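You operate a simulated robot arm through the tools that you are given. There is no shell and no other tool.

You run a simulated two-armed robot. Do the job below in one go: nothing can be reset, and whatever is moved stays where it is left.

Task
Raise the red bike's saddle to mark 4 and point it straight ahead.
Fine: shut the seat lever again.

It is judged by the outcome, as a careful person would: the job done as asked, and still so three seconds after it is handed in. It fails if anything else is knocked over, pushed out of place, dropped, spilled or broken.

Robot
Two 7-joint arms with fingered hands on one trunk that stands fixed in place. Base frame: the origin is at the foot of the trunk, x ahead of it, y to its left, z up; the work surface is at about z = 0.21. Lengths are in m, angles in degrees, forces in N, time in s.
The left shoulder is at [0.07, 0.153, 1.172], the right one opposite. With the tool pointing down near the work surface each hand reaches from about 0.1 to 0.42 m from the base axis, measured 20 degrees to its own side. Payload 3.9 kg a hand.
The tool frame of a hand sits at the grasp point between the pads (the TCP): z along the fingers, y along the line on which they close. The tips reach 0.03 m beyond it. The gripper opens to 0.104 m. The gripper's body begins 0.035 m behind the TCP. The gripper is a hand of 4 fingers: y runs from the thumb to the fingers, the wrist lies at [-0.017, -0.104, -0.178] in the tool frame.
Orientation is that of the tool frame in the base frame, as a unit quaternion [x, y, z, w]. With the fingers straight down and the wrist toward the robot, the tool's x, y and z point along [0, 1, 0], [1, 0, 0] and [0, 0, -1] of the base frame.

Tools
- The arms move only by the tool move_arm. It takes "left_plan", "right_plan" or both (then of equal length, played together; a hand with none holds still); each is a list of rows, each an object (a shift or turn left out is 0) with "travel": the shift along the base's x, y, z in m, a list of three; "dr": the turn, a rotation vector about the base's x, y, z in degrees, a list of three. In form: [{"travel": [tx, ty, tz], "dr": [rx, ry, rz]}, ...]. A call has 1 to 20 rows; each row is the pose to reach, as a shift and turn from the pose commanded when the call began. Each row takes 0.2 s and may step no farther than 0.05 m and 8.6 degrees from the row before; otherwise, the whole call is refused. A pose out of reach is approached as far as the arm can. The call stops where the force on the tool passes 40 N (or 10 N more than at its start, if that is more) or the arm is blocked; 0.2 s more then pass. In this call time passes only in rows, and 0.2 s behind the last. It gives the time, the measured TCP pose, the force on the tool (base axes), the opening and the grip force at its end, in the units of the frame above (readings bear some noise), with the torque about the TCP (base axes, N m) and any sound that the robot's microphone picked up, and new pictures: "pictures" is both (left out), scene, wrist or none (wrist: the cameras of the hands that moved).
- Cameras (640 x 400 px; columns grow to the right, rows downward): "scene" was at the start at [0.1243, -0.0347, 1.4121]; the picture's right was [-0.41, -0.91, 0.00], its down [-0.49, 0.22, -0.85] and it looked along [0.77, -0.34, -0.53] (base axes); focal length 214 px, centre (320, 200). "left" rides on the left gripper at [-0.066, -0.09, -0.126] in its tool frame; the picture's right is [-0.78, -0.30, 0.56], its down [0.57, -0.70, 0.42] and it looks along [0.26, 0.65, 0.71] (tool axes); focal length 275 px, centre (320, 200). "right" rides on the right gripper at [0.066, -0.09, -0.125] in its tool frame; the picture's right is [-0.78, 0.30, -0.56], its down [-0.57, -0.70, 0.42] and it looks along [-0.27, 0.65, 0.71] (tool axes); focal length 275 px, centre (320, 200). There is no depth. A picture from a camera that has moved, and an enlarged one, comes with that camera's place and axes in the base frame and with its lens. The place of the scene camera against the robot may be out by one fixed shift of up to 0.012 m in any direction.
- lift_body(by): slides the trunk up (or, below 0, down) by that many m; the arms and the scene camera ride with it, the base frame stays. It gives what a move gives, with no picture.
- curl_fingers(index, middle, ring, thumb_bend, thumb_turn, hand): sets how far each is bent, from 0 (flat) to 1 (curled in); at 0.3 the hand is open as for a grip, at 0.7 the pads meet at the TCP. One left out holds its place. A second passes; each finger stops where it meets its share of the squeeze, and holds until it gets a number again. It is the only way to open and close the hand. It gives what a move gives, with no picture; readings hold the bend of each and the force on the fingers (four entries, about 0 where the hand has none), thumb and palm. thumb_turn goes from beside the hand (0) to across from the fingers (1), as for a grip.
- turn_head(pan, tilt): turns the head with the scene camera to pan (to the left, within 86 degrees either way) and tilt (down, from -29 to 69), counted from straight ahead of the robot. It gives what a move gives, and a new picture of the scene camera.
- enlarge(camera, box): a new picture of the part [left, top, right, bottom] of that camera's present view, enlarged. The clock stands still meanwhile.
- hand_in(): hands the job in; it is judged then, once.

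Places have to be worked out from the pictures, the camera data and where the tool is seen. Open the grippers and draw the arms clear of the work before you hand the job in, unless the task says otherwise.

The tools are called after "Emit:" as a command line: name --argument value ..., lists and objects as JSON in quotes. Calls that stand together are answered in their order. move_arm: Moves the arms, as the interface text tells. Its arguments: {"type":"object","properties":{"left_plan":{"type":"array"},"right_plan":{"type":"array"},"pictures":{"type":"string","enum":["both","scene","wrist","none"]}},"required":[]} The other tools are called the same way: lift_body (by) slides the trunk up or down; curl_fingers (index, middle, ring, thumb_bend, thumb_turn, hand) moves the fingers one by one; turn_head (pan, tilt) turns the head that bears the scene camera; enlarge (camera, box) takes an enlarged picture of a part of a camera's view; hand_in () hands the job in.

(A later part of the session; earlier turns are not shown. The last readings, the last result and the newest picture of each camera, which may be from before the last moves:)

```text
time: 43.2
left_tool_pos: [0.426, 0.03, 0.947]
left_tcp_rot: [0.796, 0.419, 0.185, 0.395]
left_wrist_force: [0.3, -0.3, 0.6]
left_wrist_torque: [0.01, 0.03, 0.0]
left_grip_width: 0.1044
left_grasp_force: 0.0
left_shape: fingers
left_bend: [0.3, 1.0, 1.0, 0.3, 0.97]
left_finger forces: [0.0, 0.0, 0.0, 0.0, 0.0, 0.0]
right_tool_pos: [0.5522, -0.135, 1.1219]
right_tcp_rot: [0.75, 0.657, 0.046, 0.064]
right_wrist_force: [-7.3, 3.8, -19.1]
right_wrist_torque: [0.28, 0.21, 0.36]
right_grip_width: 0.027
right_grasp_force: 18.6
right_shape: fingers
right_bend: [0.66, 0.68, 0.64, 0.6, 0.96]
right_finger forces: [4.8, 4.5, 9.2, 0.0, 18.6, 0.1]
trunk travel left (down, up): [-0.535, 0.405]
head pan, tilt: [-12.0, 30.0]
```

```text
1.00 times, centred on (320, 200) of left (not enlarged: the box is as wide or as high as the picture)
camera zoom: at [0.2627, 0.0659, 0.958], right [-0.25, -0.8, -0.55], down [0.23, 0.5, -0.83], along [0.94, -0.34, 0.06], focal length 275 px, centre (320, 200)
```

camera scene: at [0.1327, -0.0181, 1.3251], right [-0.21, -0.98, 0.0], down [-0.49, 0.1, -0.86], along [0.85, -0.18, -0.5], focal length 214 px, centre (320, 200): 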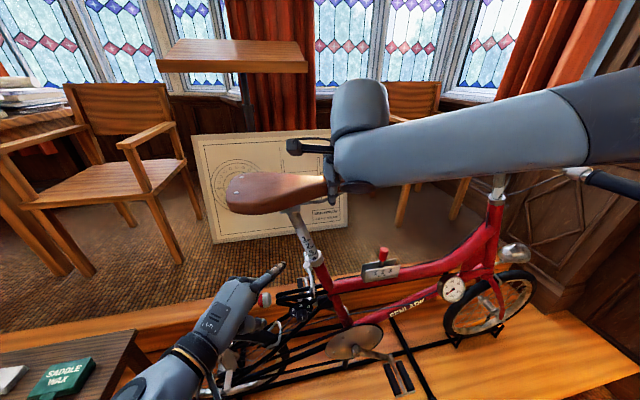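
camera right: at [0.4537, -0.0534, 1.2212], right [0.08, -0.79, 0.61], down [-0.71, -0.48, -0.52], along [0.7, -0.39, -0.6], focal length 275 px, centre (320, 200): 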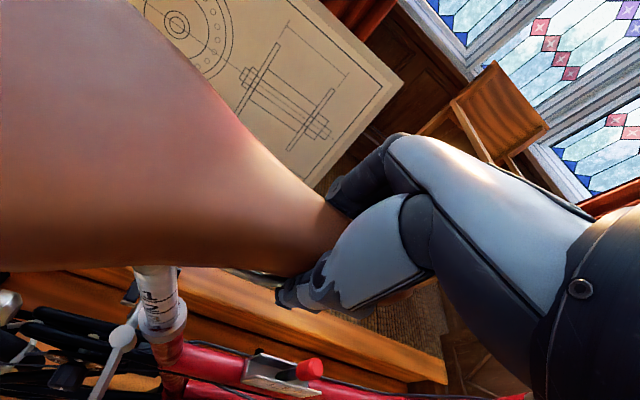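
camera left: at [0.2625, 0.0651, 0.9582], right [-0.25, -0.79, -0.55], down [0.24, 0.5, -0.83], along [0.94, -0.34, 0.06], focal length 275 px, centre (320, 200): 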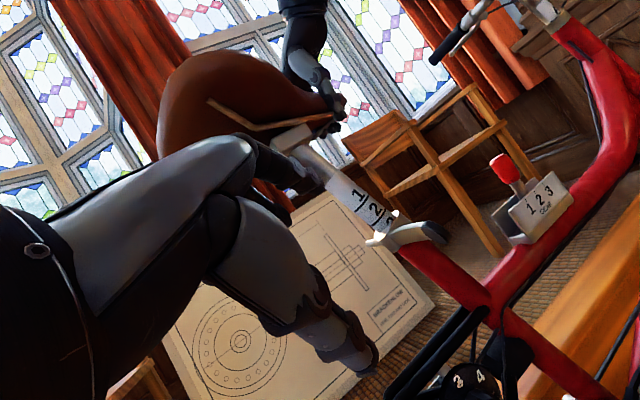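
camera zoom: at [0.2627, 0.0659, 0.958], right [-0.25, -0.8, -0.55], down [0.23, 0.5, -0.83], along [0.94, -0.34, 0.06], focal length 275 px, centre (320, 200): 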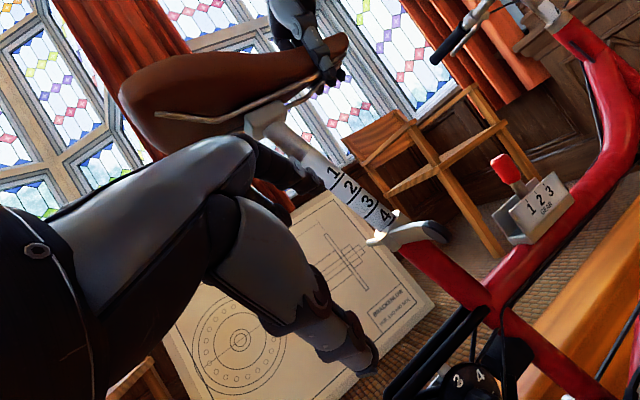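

The saddle heading is now about −90.7° with line 4 at the collar, so I hold the right hand still. I curl the left index into a fist and lower the fist to the left (+y) of the open lever, ready to push it shut.

Emit:
curl_fingers --hand "left" --index 1.0

Emit:
move_arm --left_plan '[{"travel": [0.0, -0.005, -0.03]}, {"travel": [0.005, -0.015, -0.065]}, {"travel": [0.01, -0.03, -0.1]}]'

Emit:
enlarge --camera "right" --box '[0, 200, 320, 400]'

Emit:
enlarge --camera "scene" --box '[230, 200, 370, 300]'

```text
time: 44.2
left_tool_pos: [0.4271, 0.0302, 0.9461]
left_tcp_rot: [0.796, 0.42, 0.186, 0.395]
left_wrist_force: [-0.1, -0.2, 0.6]
left_wrist_torque: [0.04, 0.01, 0.01]
left_grip_width: 0.0649
left_grasp_force: 0.0
left_shape: fingers
left_bend: [1.0, 1.0, 1.0, 0.3, 0.97]
left_finger forces: [0.0, 0.0, 0.0, 0.0, 0.1, 0.0]
right_tool_pos: [0.5523, -0.1336, 1.1232]
right_tcp_rot: [0.751, 0.655, 0.046, 0.064]
right_wrist_force: [-5.0, 3.3, -17.7]
right_wrist_torque: [0.34, 0.22, 0.38]
right_grip_width: 0.0267
right_grasp_force: 19.0
right_shape: fingers
right_bend: [0.66, 0.68, 0.64, 0.6, 0.96]
right_finger forces: [5.0, 4.7, 9.9, 0.1, 18.5, 0.0]
trunk travel left (down, up): [-0.535, 0.405]
head pan, tilt: [-12.0, 30.0]
```

```text
time: 45.0
left_tool_pos: [0.437, 0.001, 0.8475]
left_tcp_rot: [0.796, 0.42, 0.186, 0.395]
left_wrist_force: [0.1, -0.6, 0.7]
left_wrist_torque: [-0.01, -0.01, -0.04]
left_grip_width: 0.065
left_grasp_force: 0.1
left_shape: fingers
left_bend: [1.0, 1.0, 1.0, 0.3, 0.97]
left_finger forces: [0.1, 0.1, 0.0, 0.0, 0.0, 0.0]
right_tool_pos: [0.5516, -0.1343, 1.1224]
right_tcp_rot: [0.751, 0.656, 0.047, 0.063]
right_wrist_force: [-4.5, 3.5, -15.9]
right_wrist_torque: [0.31, 0.2, 0.41]
right_grip_width: 0.027
right_grasp_force: 18.9
right_shape: fingers
right_bend: [0.66, 0.68, 0.64, 0.6, 0.96]
right_finger forces: [4.9, 4.5, 9.6, 0.0, 18.3, 0.0]
trunk travel left (down, up): [-0.535, 0.405]
head pan, tilt: [-12.0, 30.0]
camera scene: at [0.1322, -0.0181, 1.3253], right [-0.21, -0.98, 0.0], down [-0.49, 0.1, -0.87], along [0.85, -0.18, -0.5], focal length 214 px, centre (320, 200)
camera left: at [0.2721, 0.0354, 0.8589], right [-0.25, -0.8, -0.55], down [0.23, 0.5, -0.83], along [0.94, -0.34, 0.06], focal length 275 px, centre (320, 200)
```

scene: 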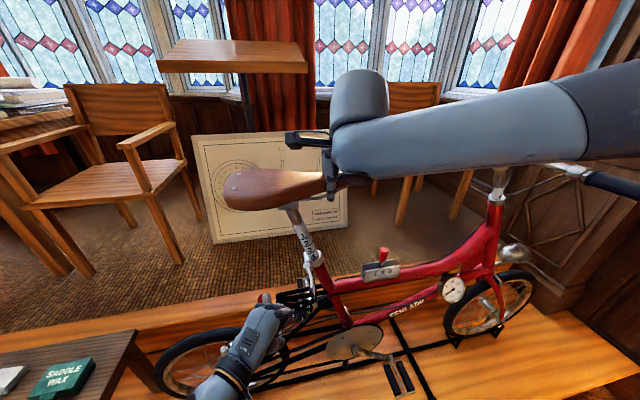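
left: 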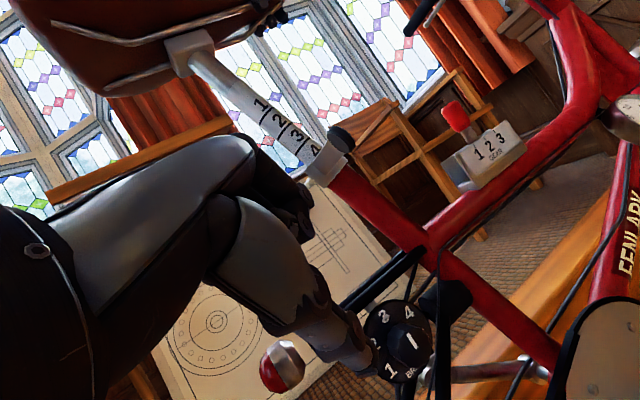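

```text
2.00 times, centred on (160, 300) of right
camera zoom: at [0.4545, -0.0525, 1.2313], right [0.1, -0.79, 0.61], down [-0.7, -0.49, -0.52], along [0.71, -0.37, -0.6], focal length 551 px, centre (640, 0)
```

zoom: 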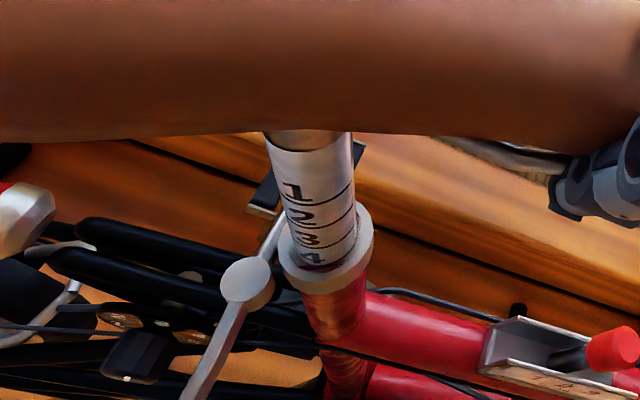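

```text
4.00 times, centred on (300, 250) of scene
camera zoom: at [0.1322, -0.0181, 1.3253], right [-0.21, -0.98, 0.0], down [-0.49, 0.1, -0.87], along [0.85, -0.18, -0.5], focal length 858 px, centre (400, 0)
```

zoom: 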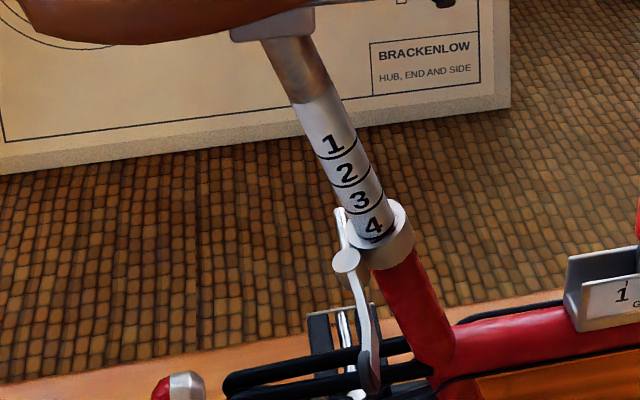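

The fist is level with the lever, about 3 cm to its left, with nothing touching. I push it along the closing arc, first about half way.

Emit:
move_arm --left_plan '[{"travel": [-0.001, -0.024, -0.003]}, {"travel": [0.0, -0.0495, 0.0045]}, {"travel": [0.01, -0.0733, 0.0141]}]'

Emit:
enlarge --camera "right" --box '[0, 200, 320, 400]'

Emit:
enlarge --camera "scene" --box '[230, 200, 370, 300]'

```text
time: 45.8
left_tool_pos: [0.4455, -0.0743, 0.8591]
left_tcp_rot: [0.797, 0.419, 0.186, 0.394]
left_wrist_force: [-9.9, -3.6, -3.0]
left_wrist_torque: [0.09, -0.32, -0.05]
left_grip_width: 0.0653
left_grasp_force: 4.8
left_shape: fingers
left_bend: [1.0, 1.0, 1.0, 0.3, 0.97]
left_finger forces: [10.0, 0.0, 0.0, 0.1, 0.0, 0.0]
right_tool_pos: [0.5505, -0.1341, 1.1224]
right_tcp_rot: [0.751, 0.655, 0.046, 0.065]
right_wrist_force: [-0.7, 5.2, -17.7]
right_wrist_torque: [0.32, 0.13, 0.37]
right_grip_width: 0.0267
right_grasp_force: 18.1
right_shape: fingers
right_bend: [0.66, 0.68, 0.64, 0.6, 0.96]
right_finger forces: [5.9, 4.7, 9.6, 0.1, 15.7, 0.0]
trunk travel left (down, up): [-0.535, 0.405]
head pan, tilt: [-12.0, 30.0]
camera scene: at [0.131, -0.0182, 1.3253], right [-0.21, -0.98, 0.0], down [-0.49, 0.1, -0.87], along [0.85, -0.18, -0.5], focal length 214 px, centre (320, 200)
camera left: at [0.2815, -0.0376, 0.8708], right [-0.26, -0.79, -0.55], down [0.23, 0.5, -0.83], along [0.94, -0.34, 0.06], focal length 275 px, centre (320, 200)
```

scene: 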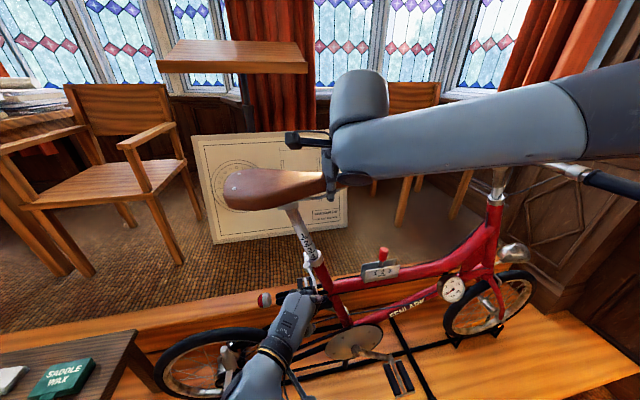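
left: 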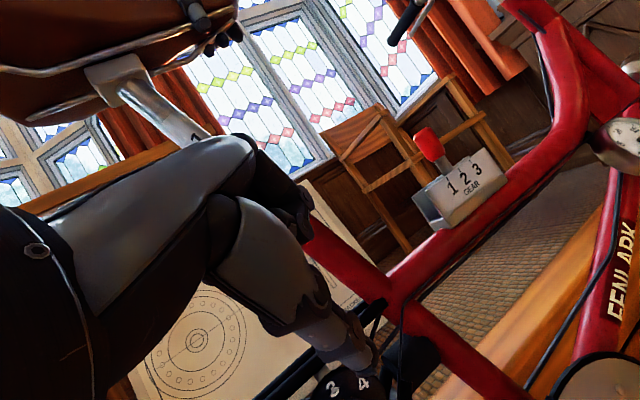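

```text
2.00 times, centred on (160, 300) of right
camera zoom: at [0.4535, -0.0526, 1.2314], right [0.1, -0.79, 0.61], down [-0.7, -0.49, -0.52], along [0.71, -0.37, -0.6], focal length 551 px, centre (640, 0)
```

zoom: 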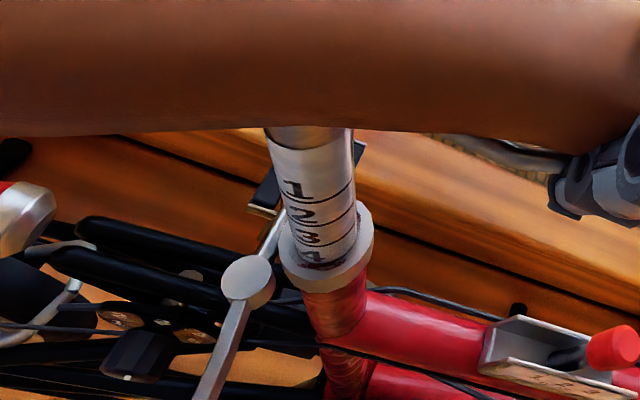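

```text
4.00 times, centred on (300, 250) of scene
camera zoom: at [0.131, -0.0182, 1.3253], right [-0.21, -0.98, 0.0], down [-0.49, 0.1, -0.87], along [0.85, -0.18, -0.5], focal length 858 px, centre (400, 0)
```

zoom: 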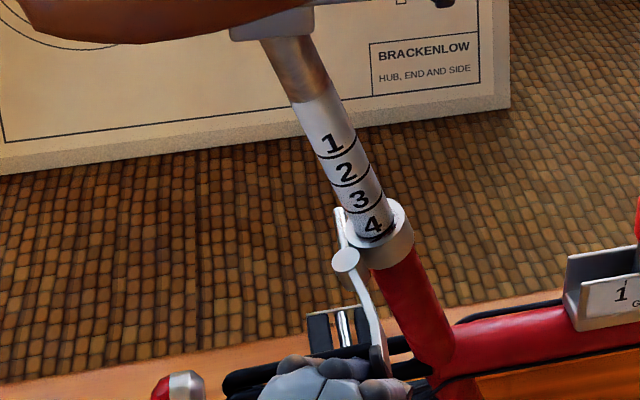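

The fist is pressing on the lever's end (force along −x) rather than its side, so the lever hardly turned. I back off, go round to the left again and approach with the knuckles further forward, beside the lever's middle.

Emit:
move_arm --left_plan '[{"travel": [-0.03, 0.0, 0.0]}, {"travel": [-0.035, 0.04, -0.005]}, {"travel": [-0.02, 0.08, -0.013]}, {"travel": [0.0125, 0.085, -0.015]}]'

Emit:
enlarge --camera "scene" --box '[230, 220, 370, 320]'

Emit:
enlarge --camera "left" --box '[220, 80, 420, 240]'

```text
time: 46.8
left_tool_pos: [0.4611, 0.0126, 0.8456]
left_tcp_rot: [0.796, 0.419, 0.185, 0.396]
left_wrist_force: [0.6, -1.0, 1.1]
left_wrist_torque: [0.01, 0.01, 0.0]
left_grip_width: 0.0649
left_grasp_force: 0.1
left_shape: fingers
left_bend: [1.0, 1.0, 1.0, 0.3, 0.97]
left_finger forces: [0.0, 0.1, 0.0, 0.1, 0.0, 0.0]
right_tool_pos: [0.553, -0.1338, 1.1239]
right_tcp_rot: [0.751, 0.655, 0.045, 0.064]
right_wrist_force: [-1.2, 2.8, -13.8]
right_wrist_torque: [0.31, 0.15, 0.41]
right_grip_width: 0.027
right_grasp_force: 18.1
right_shape: fingers
right_bend: [0.66, 0.68, 0.63, 0.6, 0.96]
right_finger forces: [5.4, 4.4, 10.1, 0.0, 16.6, 0.0]
trunk travel left (down, up): [-0.535, 0.405]
head pan, tilt: [-12.0, 30.0]
camera scene: at [0.132, -0.0178, 1.3254], right [-0.21, -0.98, 0.0], down [-0.49, 0.1, -0.87], along [0.85, -0.18, -0.5], focal length 214 px, centre (320, 200)
camera left: at [0.2964, 0.0475, 0.8566], right [-0.25, -0.8, -0.55], down [0.23, 0.5, -0.83], along [0.94, -0.34, 0.06], focal length 275 px, centre (320, 200)
```

scene: 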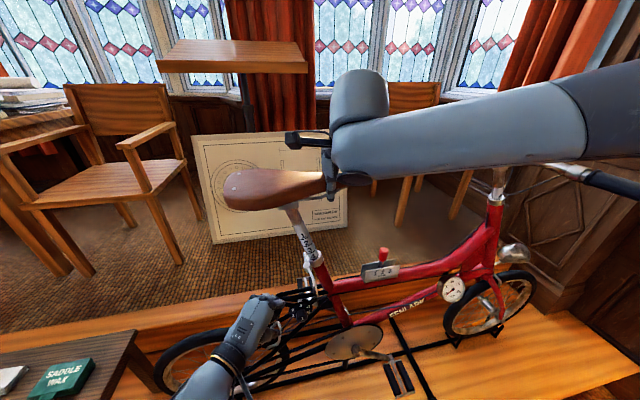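
left: 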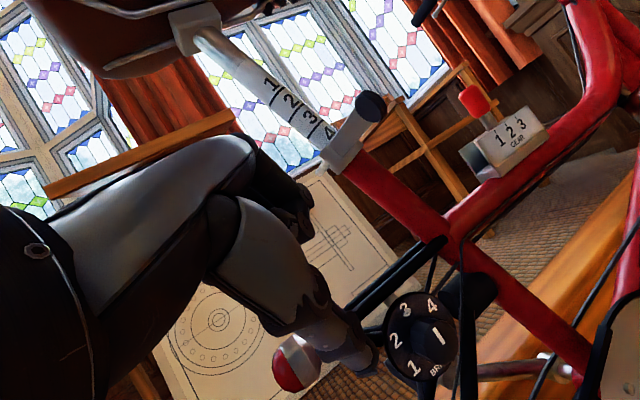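

```text
4.00 times, centred on (300, 270) of scene
camera zoom: at [0.132, -0.0178, 1.3254], right [-0.21, -0.98, 0.0], down [-0.49, 0.1, -0.87], along [0.85, -0.18, -0.5], focal length 858 px, centre (400, -80)
```

zoom: 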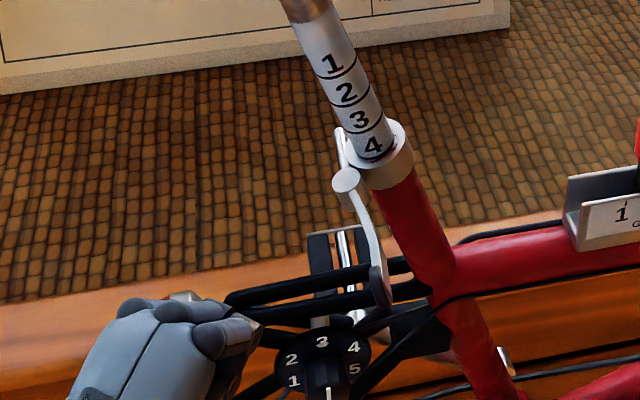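

```text
2.50 times, centred on (320, 160) of left
camera zoom: at [0.2964, 0.0475, 0.8566], right [-0.25, -0.8, -0.55], down [0.23, 0.5, -0.83], along [0.94, -0.34, 0.06], focal length 688 px, centre (320, 300)
```

zoom: 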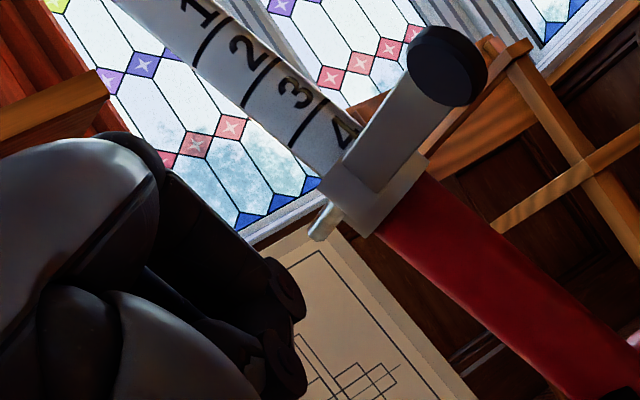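

The lever model fits well (knob at [0.444,−0.0725,0.900], φ≈84°), but the fist is shorter than I assumed, so it met the lever's end. I will push with the extended index instead: step back, extend it, and check.

Emit:
move_arm --left_plan '[{"travel": [-0.028, 0.0, 0.012]}]' --pictures "none"

Emit:
curl_fingers --hand "left" --index 0.3

Emit:
enlarge --camera "scene" --box '[230, 220, 370, 320]'

Emit:
enlarge --camera "left" --box '[220, 80, 420, 240]'

```text
time: 47.2
left_tool_pos: [0.4331, 0.0119, 0.8567]
left_tcp_rot: [0.796, 0.419, 0.185, 0.396]
left_wrist_force: [-0.3, -1.7, 0.6]
left_wrist_torque: [0.03, 0.01, 0.0]
left_grip_width: 0.065
left_grasp_force: 0.2
left_shape: fingers
left_bend: [1.0, 1.0, 1.0, 0.3, 0.97]
left_finger forces: [0.0, 0.1, 0.1, 0.1, 0.1, 0.0]
right_tool_pos: [0.5509, -0.1345, 1.1234]
right_tcp_rot: [0.751, 0.655, 0.046, 0.065]
right_wrist_force: [-5.7, 2.5, -12.3]
right_wrist_torque: [0.25, 0.19, 0.35]
right_grip_width: 0.0269
right_grasp_force: 17.3
right_shape: fingers
right_bend: [0.66, 0.68, 0.63, 0.6, 0.96]
right_finger forces: [4.5, 3.7, 8.3, 0.0, 18.0, 0.1]
trunk travel left (down, up): [-0.535, 0.405]
head pan, tilt: [-12.0, 30.0]
```

```text
time: 48.2
left_tool_pos: [0.4314, 0.0116, 0.8562]
left_tcp_rot: [0.796, 0.419, 0.185, 0.395]
left_wrist_force: [0.0, -0.1, 0.1]
left_wrist_torque: [0.02, 0.01, -0.02]
left_grip_width: 0.1044
left_grasp_force: 0.1
left_shape: fingers
left_bend: [0.3, 1.0, 1.0, 0.3, 0.97]
left_finger forces: [0.0, 0.0, 0.0, 0.0, 0.1, 0.0]
right_tool_pos: [0.5521, -0.1351, 1.1227]
right_tcp_rot: [0.751, 0.656, 0.045, 0.064]
right_wrist_force: [-4.0, 2.6, -11.5]
right_wrist_torque: [0.23, 0.15, 0.37]
right_grip_width: 0.0267
right_grasp_force: 17.1
right_shape: fingers
right_bend: [0.66, 0.68, 0.63, 0.6, 0.96]
right_finger forces: [4.9, 3.7, 8.7, 0.1, 17.1, 0.0]
trunk travel left (down, up): [-0.535, 0.405]
head pan, tilt: [-12.0, 30.0]
```

```text
4.00 times, centred on (300, 270) of scene
camera zoom: at [0.1316, -0.0177, 1.3254], right [-0.21, -0.98, 0.0], down [-0.49, 0.1, -0.87], along [0.85, -0.18, -0.5], focal length 858 px, centre (400, -80)
```

zoom: 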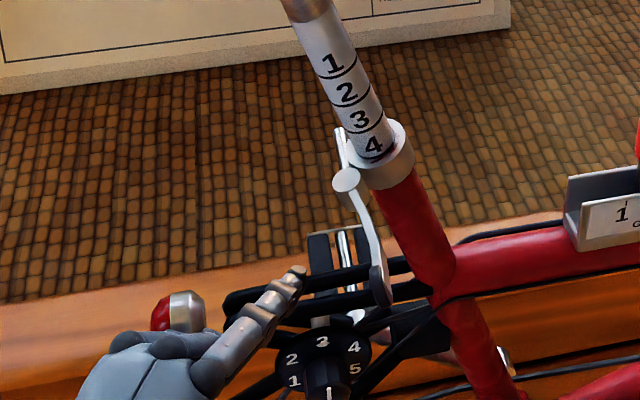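

```text
2.50 times, centred on (320, 160) of left
camera zoom: at [0.2682, 0.0475, 0.8682], right [-0.25, -0.8, -0.55], down [0.23, 0.5, -0.83], along [0.94, -0.34, 0.06], focal length 688 px, centre (320, 300)
```

zoom: 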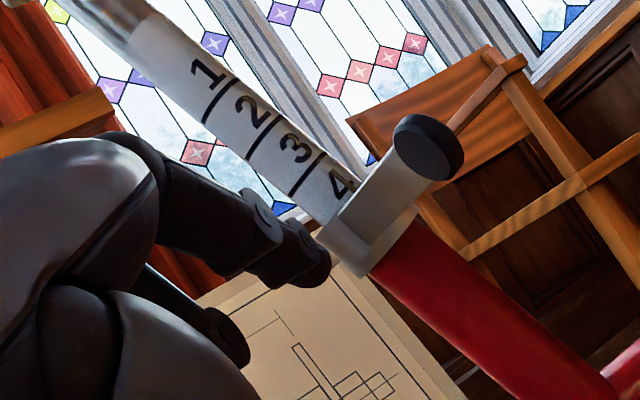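

The index tip triangulates to [0.474,−0.031,0.889], just left of the lever's middle. I push it along the closing arc to about 55° and look.

Emit:
move_arm --left_plan '[{"travel": [-0.0044, -0.025, 0.009]}, {"travel": [-0.0042, -0.042, 0.0143]}, {"travel": [0.0001, -0.0564, 0.0198]}]'

Emit:
enlarge --camera "scene" --box '[230, 220, 370, 320]'

Emit:
enlarge --camera "left" --box '[220, 80, 420, 240]'

Emit:
enlarge --camera "right" --box '[0, 200, 320, 400]'

```text
time: 49.0
left_tool_pos: [0.4314, -0.0447, 0.8774]
left_tcp_rot: [0.796, 0.419, 0.185, 0.395]
left_wrist_force: [-0.4, 0.5, -0.6]
left_wrist_torque: [-0.03, 0.05, 0.0]
left_grip_width: 0.1039
left_grasp_force: 0.4
left_shape: fingers
left_bend: [0.31, 1.0, 1.0, 0.3, 0.97]
left_finger forces: [0.4, 0.1, 0.0, 0.0, 0.1, 0.0]
right_tool_pos: [0.552, -0.1343, 1.1242]
right_tcp_rot: [0.751, 0.656, 0.045, 0.064]
right_wrist_force: [-2.8, 2.9, -10.8]
right_wrist_torque: [0.2, 0.15, 0.35]
right_grip_width: 0.0269
right_grasp_force: 16.6
right_shape: fingers
right_bend: [0.66, 0.68, 0.63, 0.6, 0.96]
right_finger forces: [4.9, 3.7, 8.6, 0.0, 17.0, 0.0]
trunk travel left (down, up): [-0.535, 0.405]
head pan, tilt: [-12.0, 30.0]
camera scene: at [0.1316, -0.0178, 1.3254], right [-0.21, -0.98, 0.0], down [-0.49, 0.1, -0.87], along [0.85, -0.18, -0.5], focal length 214 px, centre (320, 200)
camera left: at [0.2678, -0.01, 0.8887], right [-0.25, -0.8, -0.55], down [0.23, 0.5, -0.83], along [0.94, -0.34, 0.06], focal length 275 px, centre (320, 200)
```

scene: 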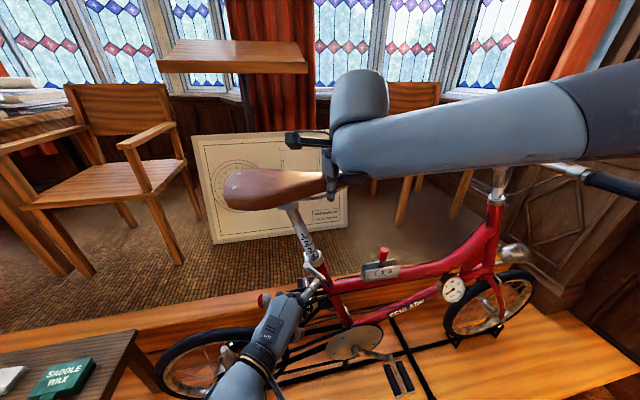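
left: 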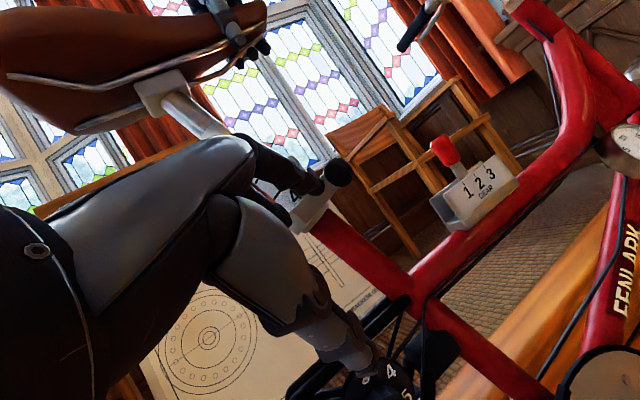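

```text
4.00 times, centred on (300, 270) of scene
camera zoom: at [0.1316, -0.0178, 1.3254], right [-0.21, -0.98, 0.0], down [-0.49, 0.1, -0.87], along [0.85, -0.18, -0.5], focal length 858 px, centre (400, -80)
```

zoom: 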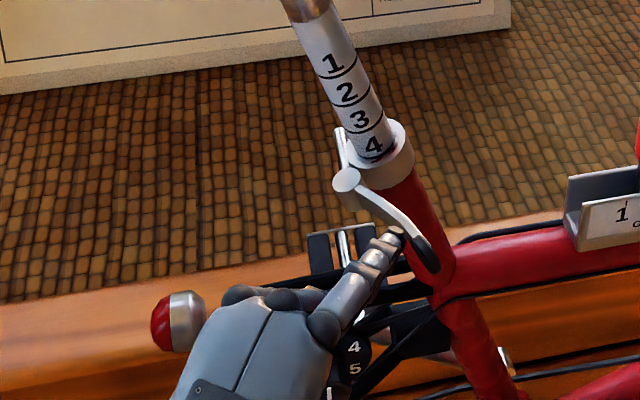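

```text
2.50 times, centred on (320, 160) of left
camera zoom: at [0.2678, -0.01, 0.8887], right [-0.25, -0.8, -0.55], down [0.23, 0.5, -0.83], along [0.94, -0.34, 0.06], focal length 688 px, centre (320, 300)
```

zoom: 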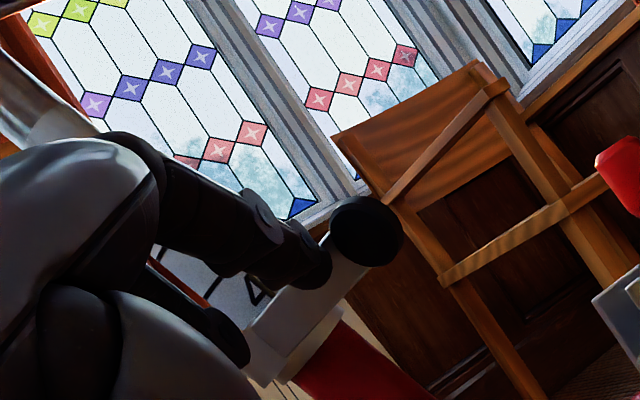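

```text
2.00 times, centred on (160, 300) of right
camera zoom: at [0.454, -0.0524, 1.2314], right [0.1, -0.79, 0.61], down [-0.7, -0.49, -0.52], along [0.71, -0.37, -0.6], focal length 551 px, centre (640, 0)
```

zoom: 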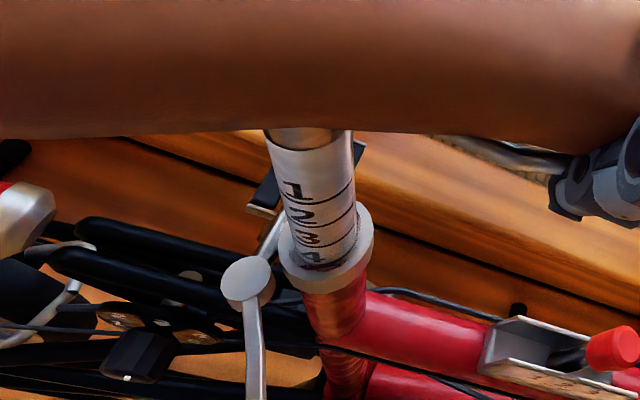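

The lever follows with almost no force. I continue to the closed angle.

Emit:
move_arm --left_plan '[{"travel": [0.008, -0.013, 0.0045]}, {"travel": [0.015, -0.02, 0.0065]}, {"travel": [0.0216, -0.025, 0.008]}]'

Emit:
enlarge --camera "scene" --box '[230, 220, 370, 320]'

Emit:
enlarge --camera "right" --box '[0, 200, 320, 400]'

```text
time: 49.8
left_tool_pos: [0.4522, -0.0706, 0.8851]
left_tcp_rot: [0.795, 0.421, 0.187, 0.395]
left_wrist_force: [0.3, 0.1, -0.5]
left_wrist_torque: [0.0, 0.02, -0.01]
left_grip_width: 0.1044
left_grasp_force: 0.0
left_shape: fingers
left_bend: [0.3, 1.0, 1.0, 0.3, 0.97]
left_finger forces: [0.0, 0.1, 0.0, 0.0, 0.0, 0.0]
right_tool_pos: [0.55, -0.134, 1.123]
right_tcp_rot: [0.751, 0.656, 0.046, 0.064]
right_wrist_force: [-3.5, 3.4, -10.6]
right_wrist_torque: [0.23, 0.1, 0.34]
right_grip_width: 0.0268
right_grasp_force: 16.8
right_shape: fingers
right_bend: [0.66, 0.68, 0.63, 0.6, 0.96]
right_finger forces: [4.9, 3.6, 8.6, 0.0, 16.7, 0.0]
trunk travel left (down, up): [-0.535, 0.405]
head pan, tilt: [-12.0, 30.0]
camera scene: at [0.1316, -0.0178, 1.3254], right [-0.21, -0.98, 0.0], down [-0.49, 0.1, -0.87], along [0.85, -0.18, -0.5], focal length 214 px, centre (320, 200)
camera left: at [0.2884, -0.0347, 0.8967], right [-0.25, -0.8, -0.55], down [0.23, 0.5, -0.83], along [0.94, -0.34, 0.06], focal length 275 px, centre (320, 200)
```

scene: 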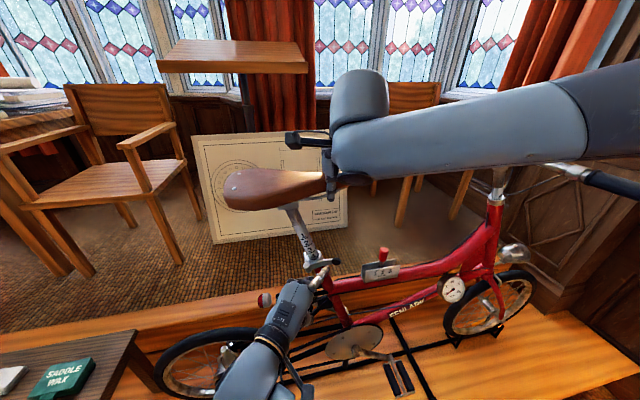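
left: 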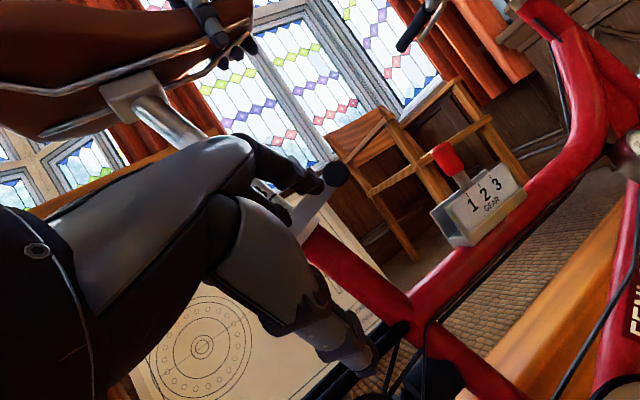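

```text
4.00 times, centred on (300, 270) of scene
camera zoom: at [0.1316, -0.0178, 1.3254], right [-0.21, -0.98, 0.0], down [-0.49, 0.1, -0.87], along [0.85, -0.18, -0.5], focal length 858 px, centre (400, -80)
```

zoom: 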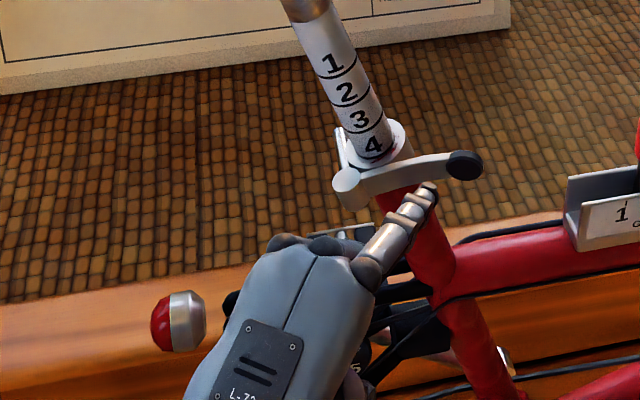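

```text
2.00 times, centred on (160, 300) of right
camera zoom: at [0.4539, -0.0524, 1.2314], right [0.1, -0.79, 0.61], down [-0.7, -0.49, -0.52], along [0.71, -0.37, -0.6], focal length 551 px, centre (640, 0)
```

zoom: 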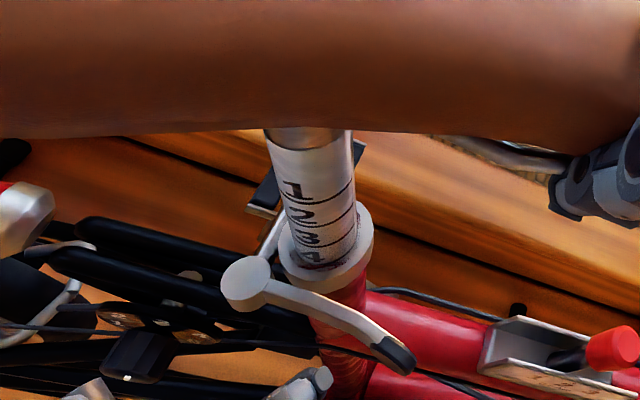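

The lever has snapped over to its original closed place (knob matches the first closed position). I press it lightly with the index to confirm that it is fully home.

Emit:
move_arm --left_plan '[{"travel": [0.006, -0.003, 0.001]}, {"travel": [0.012, -0.006, 0.002]}]'

Emit:
enlarge --camera "scene" --box '[270, 200, 370, 280]'

Emit:
enlarge --camera "right" --box '[0, 200, 320, 400]'

```text
time: 50.4
left_tool_pos: [0.4643, -0.0747, 0.8878]
left_tcp_rot: [0.796, 0.42, 0.187, 0.395]
left_wrist_force: [-0.4, 0.1, 0.4]
left_wrist_torque: [-0.02, -0.01, -0.03]
left_grip_width: 0.1046
left_grasp_force: 0.1
left_shape: fingers
left_bend: [0.3, 1.0, 1.0, 0.3, 0.97]
left_finger forces: [0.1, 0.0, 0.0, 0.1, 0.0, 0.1]
right_tool_pos: [0.5509, -0.1334, 1.1242]
right_tcp_rot: [0.752, 0.655, 0.046, 0.064]
right_wrist_force: [-3.0, 2.4, -9.9]
right_wrist_torque: [0.2, 0.15, 0.37]
right_grip_width: 0.0269
right_grasp_force: 17.1
right_shape: fingers
right_bend: [0.66, 0.68, 0.63, 0.6, 0.96]
right_finger forces: [4.8, 3.6, 8.6, 0.1, 16.9, 0.1]
trunk travel left (down, up): [-0.535, 0.405]
head pan, tilt: [-12.0, 30.0]
camera scene: at [0.1315, -0.0178, 1.3254], right [-0.21, -0.98, 0.0], down [-0.49, 0.1, -0.87], along [0.85, -0.18, -0.5], focal length 214 px, centre (320, 200)
camera left: at [0.3005, -0.0402, 0.8989], right [-0.25, -0.8, -0.55], down [0.23, 0.5, -0.83], along [0.94, -0.34, 0.06], focal length 275 px, centre (320, 200)
```

scene: 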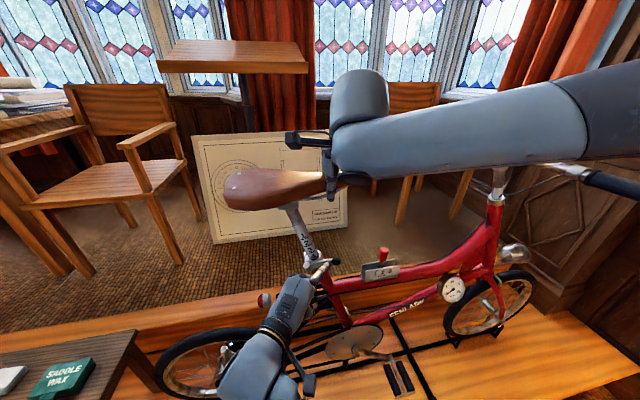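
left: 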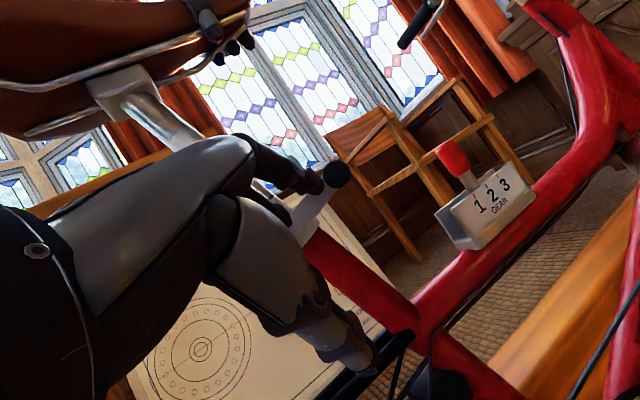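

```text
5.00 times, centred on (320, 240) of scene
camera zoom: at [0.1315, -0.0178, 1.3254], right [-0.21, -0.98, 0.0], down [-0.49, 0.1, -0.87], along [0.85, -0.18, -0.5], focal length 1072 px, centre (320, 0)
```

zoom: 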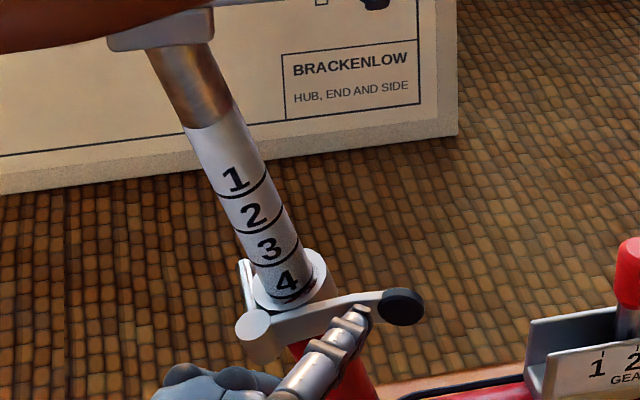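

```text
2.00 times, centred on (160, 300) of right
camera zoom: at [0.4539, -0.0524, 1.2314], right [0.1, -0.79, 0.61], down [-0.7, -0.49, -0.52], along [0.71, -0.37, -0.6], focal length 551 px, centre (640, 0)
```

zoom: 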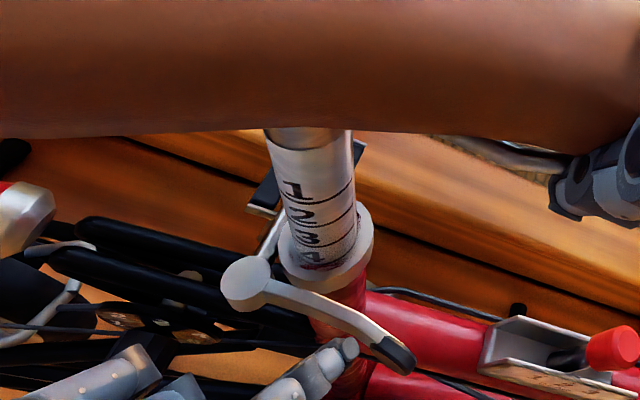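

No contact force yet; the tip is a few millimetres from the lever, so I press a bit further.

Emit:
move_arm --left_plan '[{"travel": [0.006, -0.002, 0.002]}, {"travel": [0.012, -0.004, 0.004]}, {"travel": [0.018, -0.006, 0.005]}]' --pictures "none"

Emit:
enlarge --camera "right" --box '[60, 230, 260, 390]'

```text
time: 51.1
left_tool_pos: [0.4729, -0.0794, 0.897]
left_tcp_rot: [0.794, 0.415, 0.187, 0.402]
left_wrist_force: [-19.9, 10.7, 2.8]
left_wrist_torque: [-0.39, -0.61, -0.36]
left_grip_width: 0.0959
left_grasp_force: 12.7
left_shape: fingers
left_bend: [0.37, 1.0, 1.0, 0.3, 0.97]
left_finger forces: [25.2, 0.0, 0.0, 0.0, 0.0, 0.0]
right_tool_pos: [0.548, -0.1333, 1.1223]
right_tcp_rot: [0.752, 0.654, 0.044, 0.064]
right_wrist_force: [4.4, 0.5, -6.4]
right_wrist_torque: [0.16, 0.0, 0.41]
right_grip_width: 0.0262
right_grasp_force: 17.0
right_shape: fingers
right_bend: [0.64, 0.67, 0.62, 0.61, 0.97]
right_finger forces: [6.4, 3.9, 9.5, 0.0, 15.0, 0.0]
trunk travel left (down, up): [-0.535, 0.405]
head pan, tilt: [-12.0, 30.0]
stopped in row 3 (left hand): the force on the tool passed its limit at 46 N (the readings are from after the stop); the commanded pose is now the measured one
```

```text
2.50 times, centred on (160, 310) of right
camera zoom: at [0.4521, -0.0513, 1.2309], right [0.1, -0.79, 0.61], down [-0.7, -0.49, -0.52], along [0.7, -0.38, -0.6], focal length 688 px, centre (720, -75)
```

zoom: 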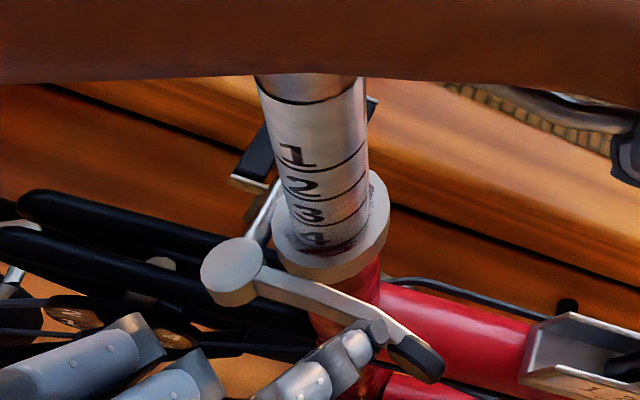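

Pressing with over 40 N did not move it, so the lever is fully shut. I draw the left hand back and to the left, clear of the bike.

Emit:
move_arm --left_plan '[{"travel": [-0.02, 0.005, -0.004]}, {"travel": [-0.045, 0.015, -0.008]}, {"travel": [-0.06, 0.04, -0.01]}, {"travel": [-0.055, 0.075, -0.015]}, {"travel": [-0.05, 0.11, -0.03]}]'

Emit:
enlarge --camera "scene" --box '[270, 200, 370, 280]'

Emit:
enlarge --camera "scene" --box '[220, 160, 300, 210]'

```text
time: 52.3
left_tool_pos: [0.4253, 0.0325, 0.8669]
left_tcp_rot: [0.795, 0.416, 0.186, 0.401]
left_wrist_force: [0.1, 0.8, -0.7]
left_wrist_torque: [0.0, -0.01, 0.01]
left_grip_width: 0.1047
left_grasp_force: 0.1
left_shape: fingers
left_bend: [0.3, 1.0, 1.0, 0.3, 0.97]
left_finger forces: [0.1, 0.0, 0.1, 0.0, 0.0, 0.0]
right_tool_pos: [0.55, -0.134, 1.1221]
right_tcp_rot: [0.752, 0.655, 0.044, 0.065]
right_wrist_force: [-3.3, 4.5, 0.0]
right_wrist_torque: [0.19, 0.12, 0.37]
right_grip_width: 0.0258
right_grasp_force: 16.5
right_shape: fingers
right_bend: [0.65, 0.68, 0.63, 0.61, 0.96]
right_finger forces: [4.7, 2.6, 8.1, 0.0, 17.9, 0.1]
trunk travel left (down, up): [-0.535, 0.405]
head pan, tilt: [-12.0, 30.0]
camera scene: at [0.13, -0.0166, 1.3256], right [-0.21, -0.98, 0.0], down [-0.49, 0.1, -0.87], along [0.85, -0.18, -0.5], focal length 214 px, centre (320, 200)
camera left: at [0.2612, 0.0684, 0.875], right [-0.25, -0.8, -0.55], down [0.24, 0.49, -0.84], along [0.94, -0.34, 0.07], focal length 275 px, centre (320, 200)
```

scene: 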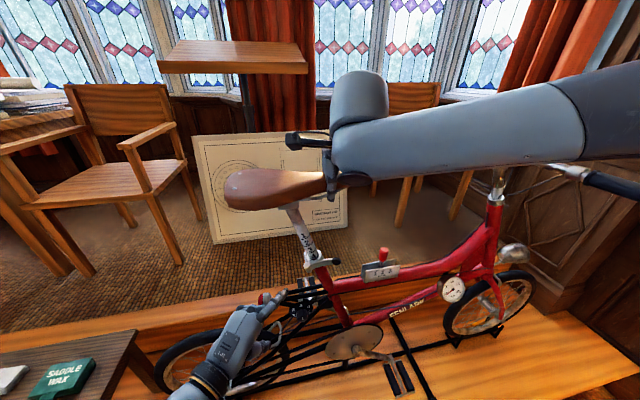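
left: 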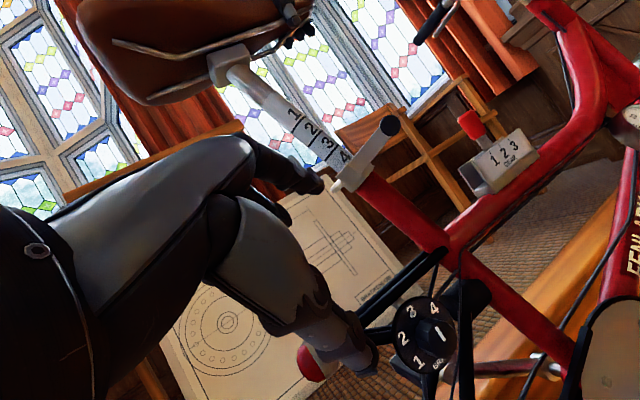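

```text
5.00 times, centred on (320, 240) of scene
camera zoom: at [0.13, -0.0166, 1.3256], right [-0.21, -0.98, 0.0], down [-0.49, 0.1, -0.87], along [0.85, -0.18, -0.5], focal length 1072 px, centre (320, 0)
```

zoom: 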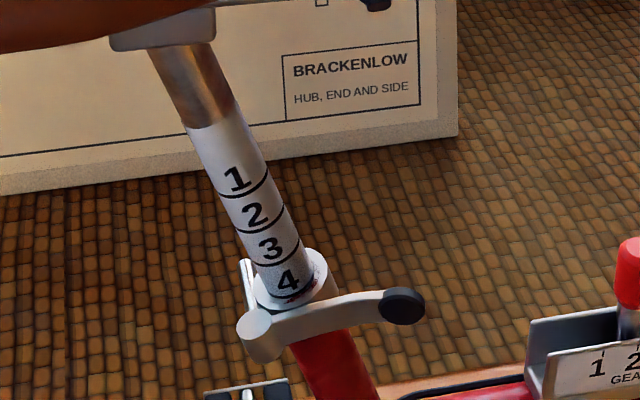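

```text
8.00 times, centred on (260, 185) of scene
camera zoom: at [0.13, -0.0166, 1.3256], right [-0.21, -0.98, 0.0], down [-0.49, 0.1, -0.87], along [0.85, -0.18, -0.5], focal length 1716 px, centre (800, 320)
```

zoom: 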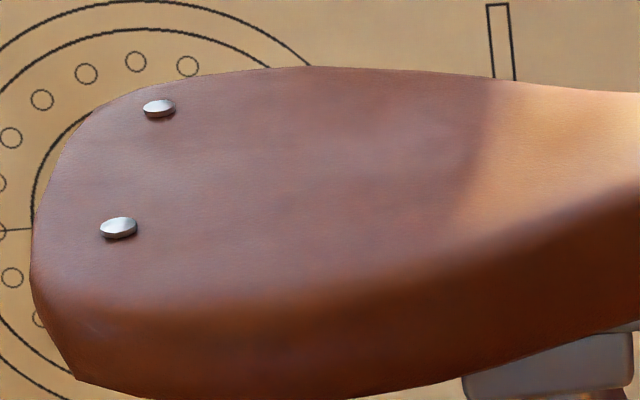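

Everything stands as wanted: line 4 at the collar, lever shut, rivet heading within about 1° of straight. I open the right hand to release the saddle and check that it stays.

Emit:
curl_fingers --hand "right" --index 0.3 --middle 0.3 --ring 0.3 --thumb_bend 0.3

Emit:
enlarge --camera "scene" --box '[270, 200, 370, 280]'

Emit:
enlarge --camera "scene" --box '[220, 120, 380, 240]'

```text
time: 53.3
left_tool_pos: [0.4256, 0.0307, 0.8636]
left_tcp_rot: [0.795, 0.416, 0.186, 0.4]
left_wrist_force: [0.2, -0.6, -0.2]
left_wrist_torque: [-0.03, -0.02, 0.01]
left_grip_width: 0.1048
left_grasp_force: 0.1
left_shape: fingers
left_bend: [0.3, 1.0, 1.0, 0.3, 0.97]
left_finger forces: [0.0, 0.0, 0.0, 0.0, 0.0, 0.1]
right_tool_pos: [0.5506, -0.1342, 1.1207]
right_tcp_rot: [0.752, 0.655, 0.044, 0.064]
right_wrist_force: [-0.8, -0.1, -0.6]
right_wrist_torque: [0.0, -0.01, 0.02]
right_grip_width: 0.1042
right_grasp_force: 0.1
right_shape: fingers
right_bend: [0.3, 0.3, 0.3, 0.3, 0.97]
right_finger forces: [0.0, 0.0, 0.1, 0.0, 0.0, 0.0]
trunk travel left (down, up): [-0.535, 0.405]
head pan, tilt: [-12.0, 30.0]
```

```text
5.00 times, centred on (320, 240) of scene
camera zoom: at [0.1308, -0.0178, 1.3255], right [-0.21, -0.98, 0.0], down [-0.49, 0.1, -0.87], along [0.85, -0.18, -0.5], focal length 1072 px, centre (320, 0)
```

zoom: 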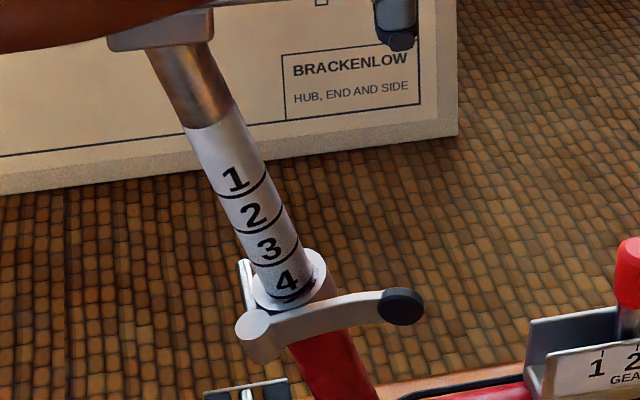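

```text
3.33 times, centred on (300, 180) of scene
camera zoom: at [0.1308, -0.0178, 1.3255], right [-0.21, -0.98, 0.0], down [-0.49, 0.1, -0.87], along [0.85, -0.18, -0.5], focal length 715 px, centre (387, 267)
```

zoom: 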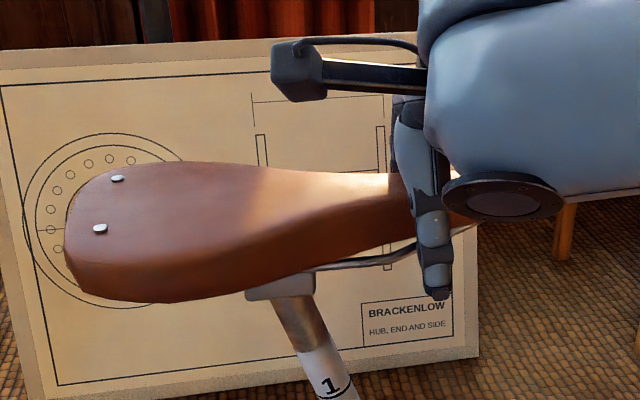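

The saddle stays put with the hand open. I lift the right hand straight off the nose and then away to the right.

Emit:
move_arm --right_plan '[{"travel": [-0.004, 0.001, 0.03]}, {"travel": [-0.009, 0.002, 0.06]}, {"travel": [-0.014, 0.003, 0.09]}, {"travel": [-0.025, -0.02, 0.12]}, {"travel": [-0.045, -0.055, 0.14]}, {"travel": [-0.065, -0.095, 0.15]}, {"travel": [-0.075, -0.135, 0.155]}, {"travel": [-0.08, -0.17, 0.155]}]'

Emit:
enlarge --camera "scene" --box '[210, 120, 370, 260]'

Emit:
enlarge --camera "right" --box '[0, 0, 640, 400]'

```text
time: 55.1
left_tool_pos: [0.4252, 0.0296, 0.8647]
left_tcp_rot: [0.795, 0.417, 0.187, 0.399]
left_wrist_force: [-0.9, -0.3, 0.4]
left_wrist_torque: [-0.02, -0.02, 0.02]
left_grip_width: 0.1046
left_grasp_force: 0.1
left_shape: fingers
left_bend: [0.3, 1.0, 1.0, 0.3, 0.97]
left_finger forces: [0.0, 0.0, 0.0, 0.1, 0.1, 0.1]
right_tool_pos: [0.4719, -0.3073, 1.2769]
right_tcp_rot: [0.753, 0.654, 0.045, 0.064]
right_wrist_force: [-0.1, -0.2, 0.4]
right_wrist_torque: [0.01, -0.02, 0.02]
right_grip_width: 0.1045
right_grasp_force: 0.1
right_shape: fingers
right_bend: [0.3, 0.3, 0.3, 0.3, 0.97]
right_finger forces: [0.0, 0.1, 0.0, 0.0, 0.0, 0.0]
trunk travel left (down, up): [-0.535, 0.405]
head pan, tilt: [-12.0, 30.0]
camera scene: at [0.1309, -0.0197, 1.3254], right [-0.21, -0.98, 0.0], down [-0.49, 0.11, -0.87], along [0.85, -0.18, -0.5], focal length 214 px, centre (320, 200)
camera right: at [0.3749, -0.2252, 1.3862], right [0.1, -0.79, 0.61], down [-0.7, -0.49, -0.52], along [0.7, -0.38, -0.6], focal length 275 px, centre (320, 200)
```

scene: 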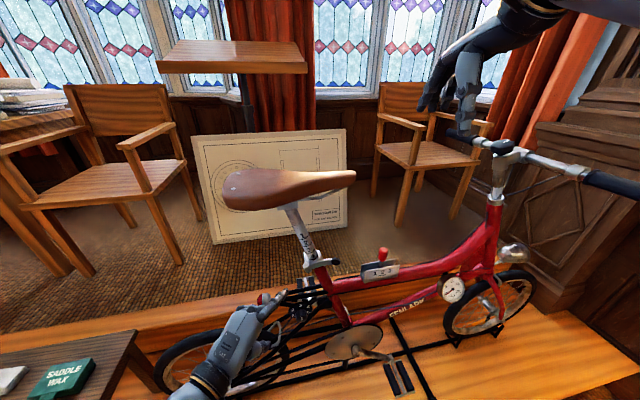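
right: 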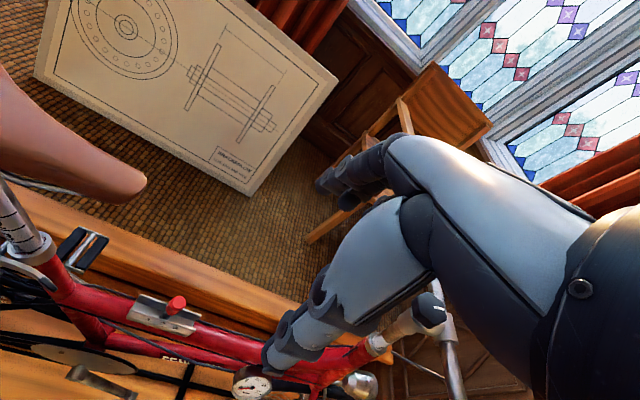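

```text
2.86 times, centred on (290, 190) of scene
camera zoom: at [0.1309, -0.0197, 1.3254], right [-0.21, -0.98, 0.0], down [-0.49, 0.11, -0.87], along [0.85, -0.18, -0.5], focal length 613 px, centre (406, 229)
```

zoom: 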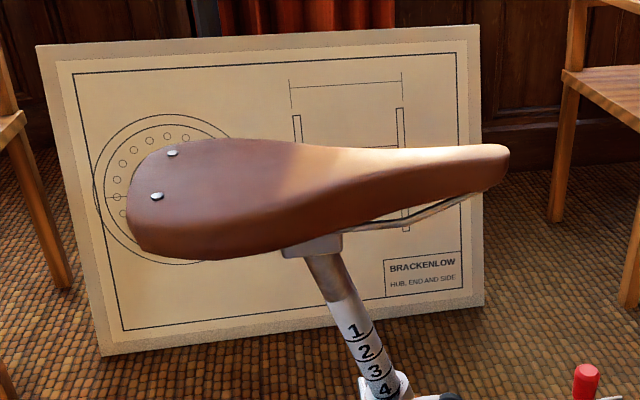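

```text
1.00 times, centred on (320, 200) of right (not enlarged: the box is as wide or as high as the picture)
camera zoom: at [0.3749, -0.2252, 1.3862], right [0.1, -0.79, 0.61], down [-0.7, -0.49, -0.52], along [0.7, -0.38, -0.6], focal length 275 px, centre (320, 200)
```

zoom: 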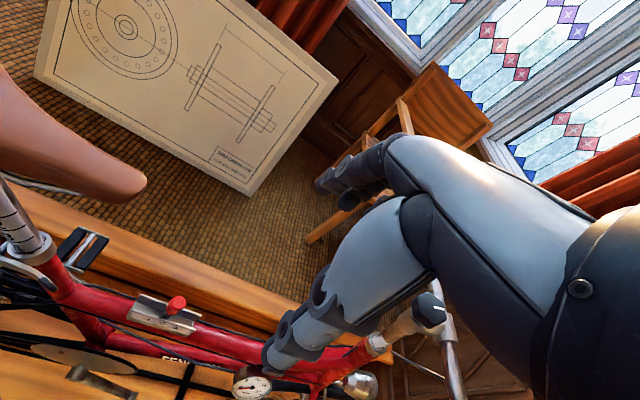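

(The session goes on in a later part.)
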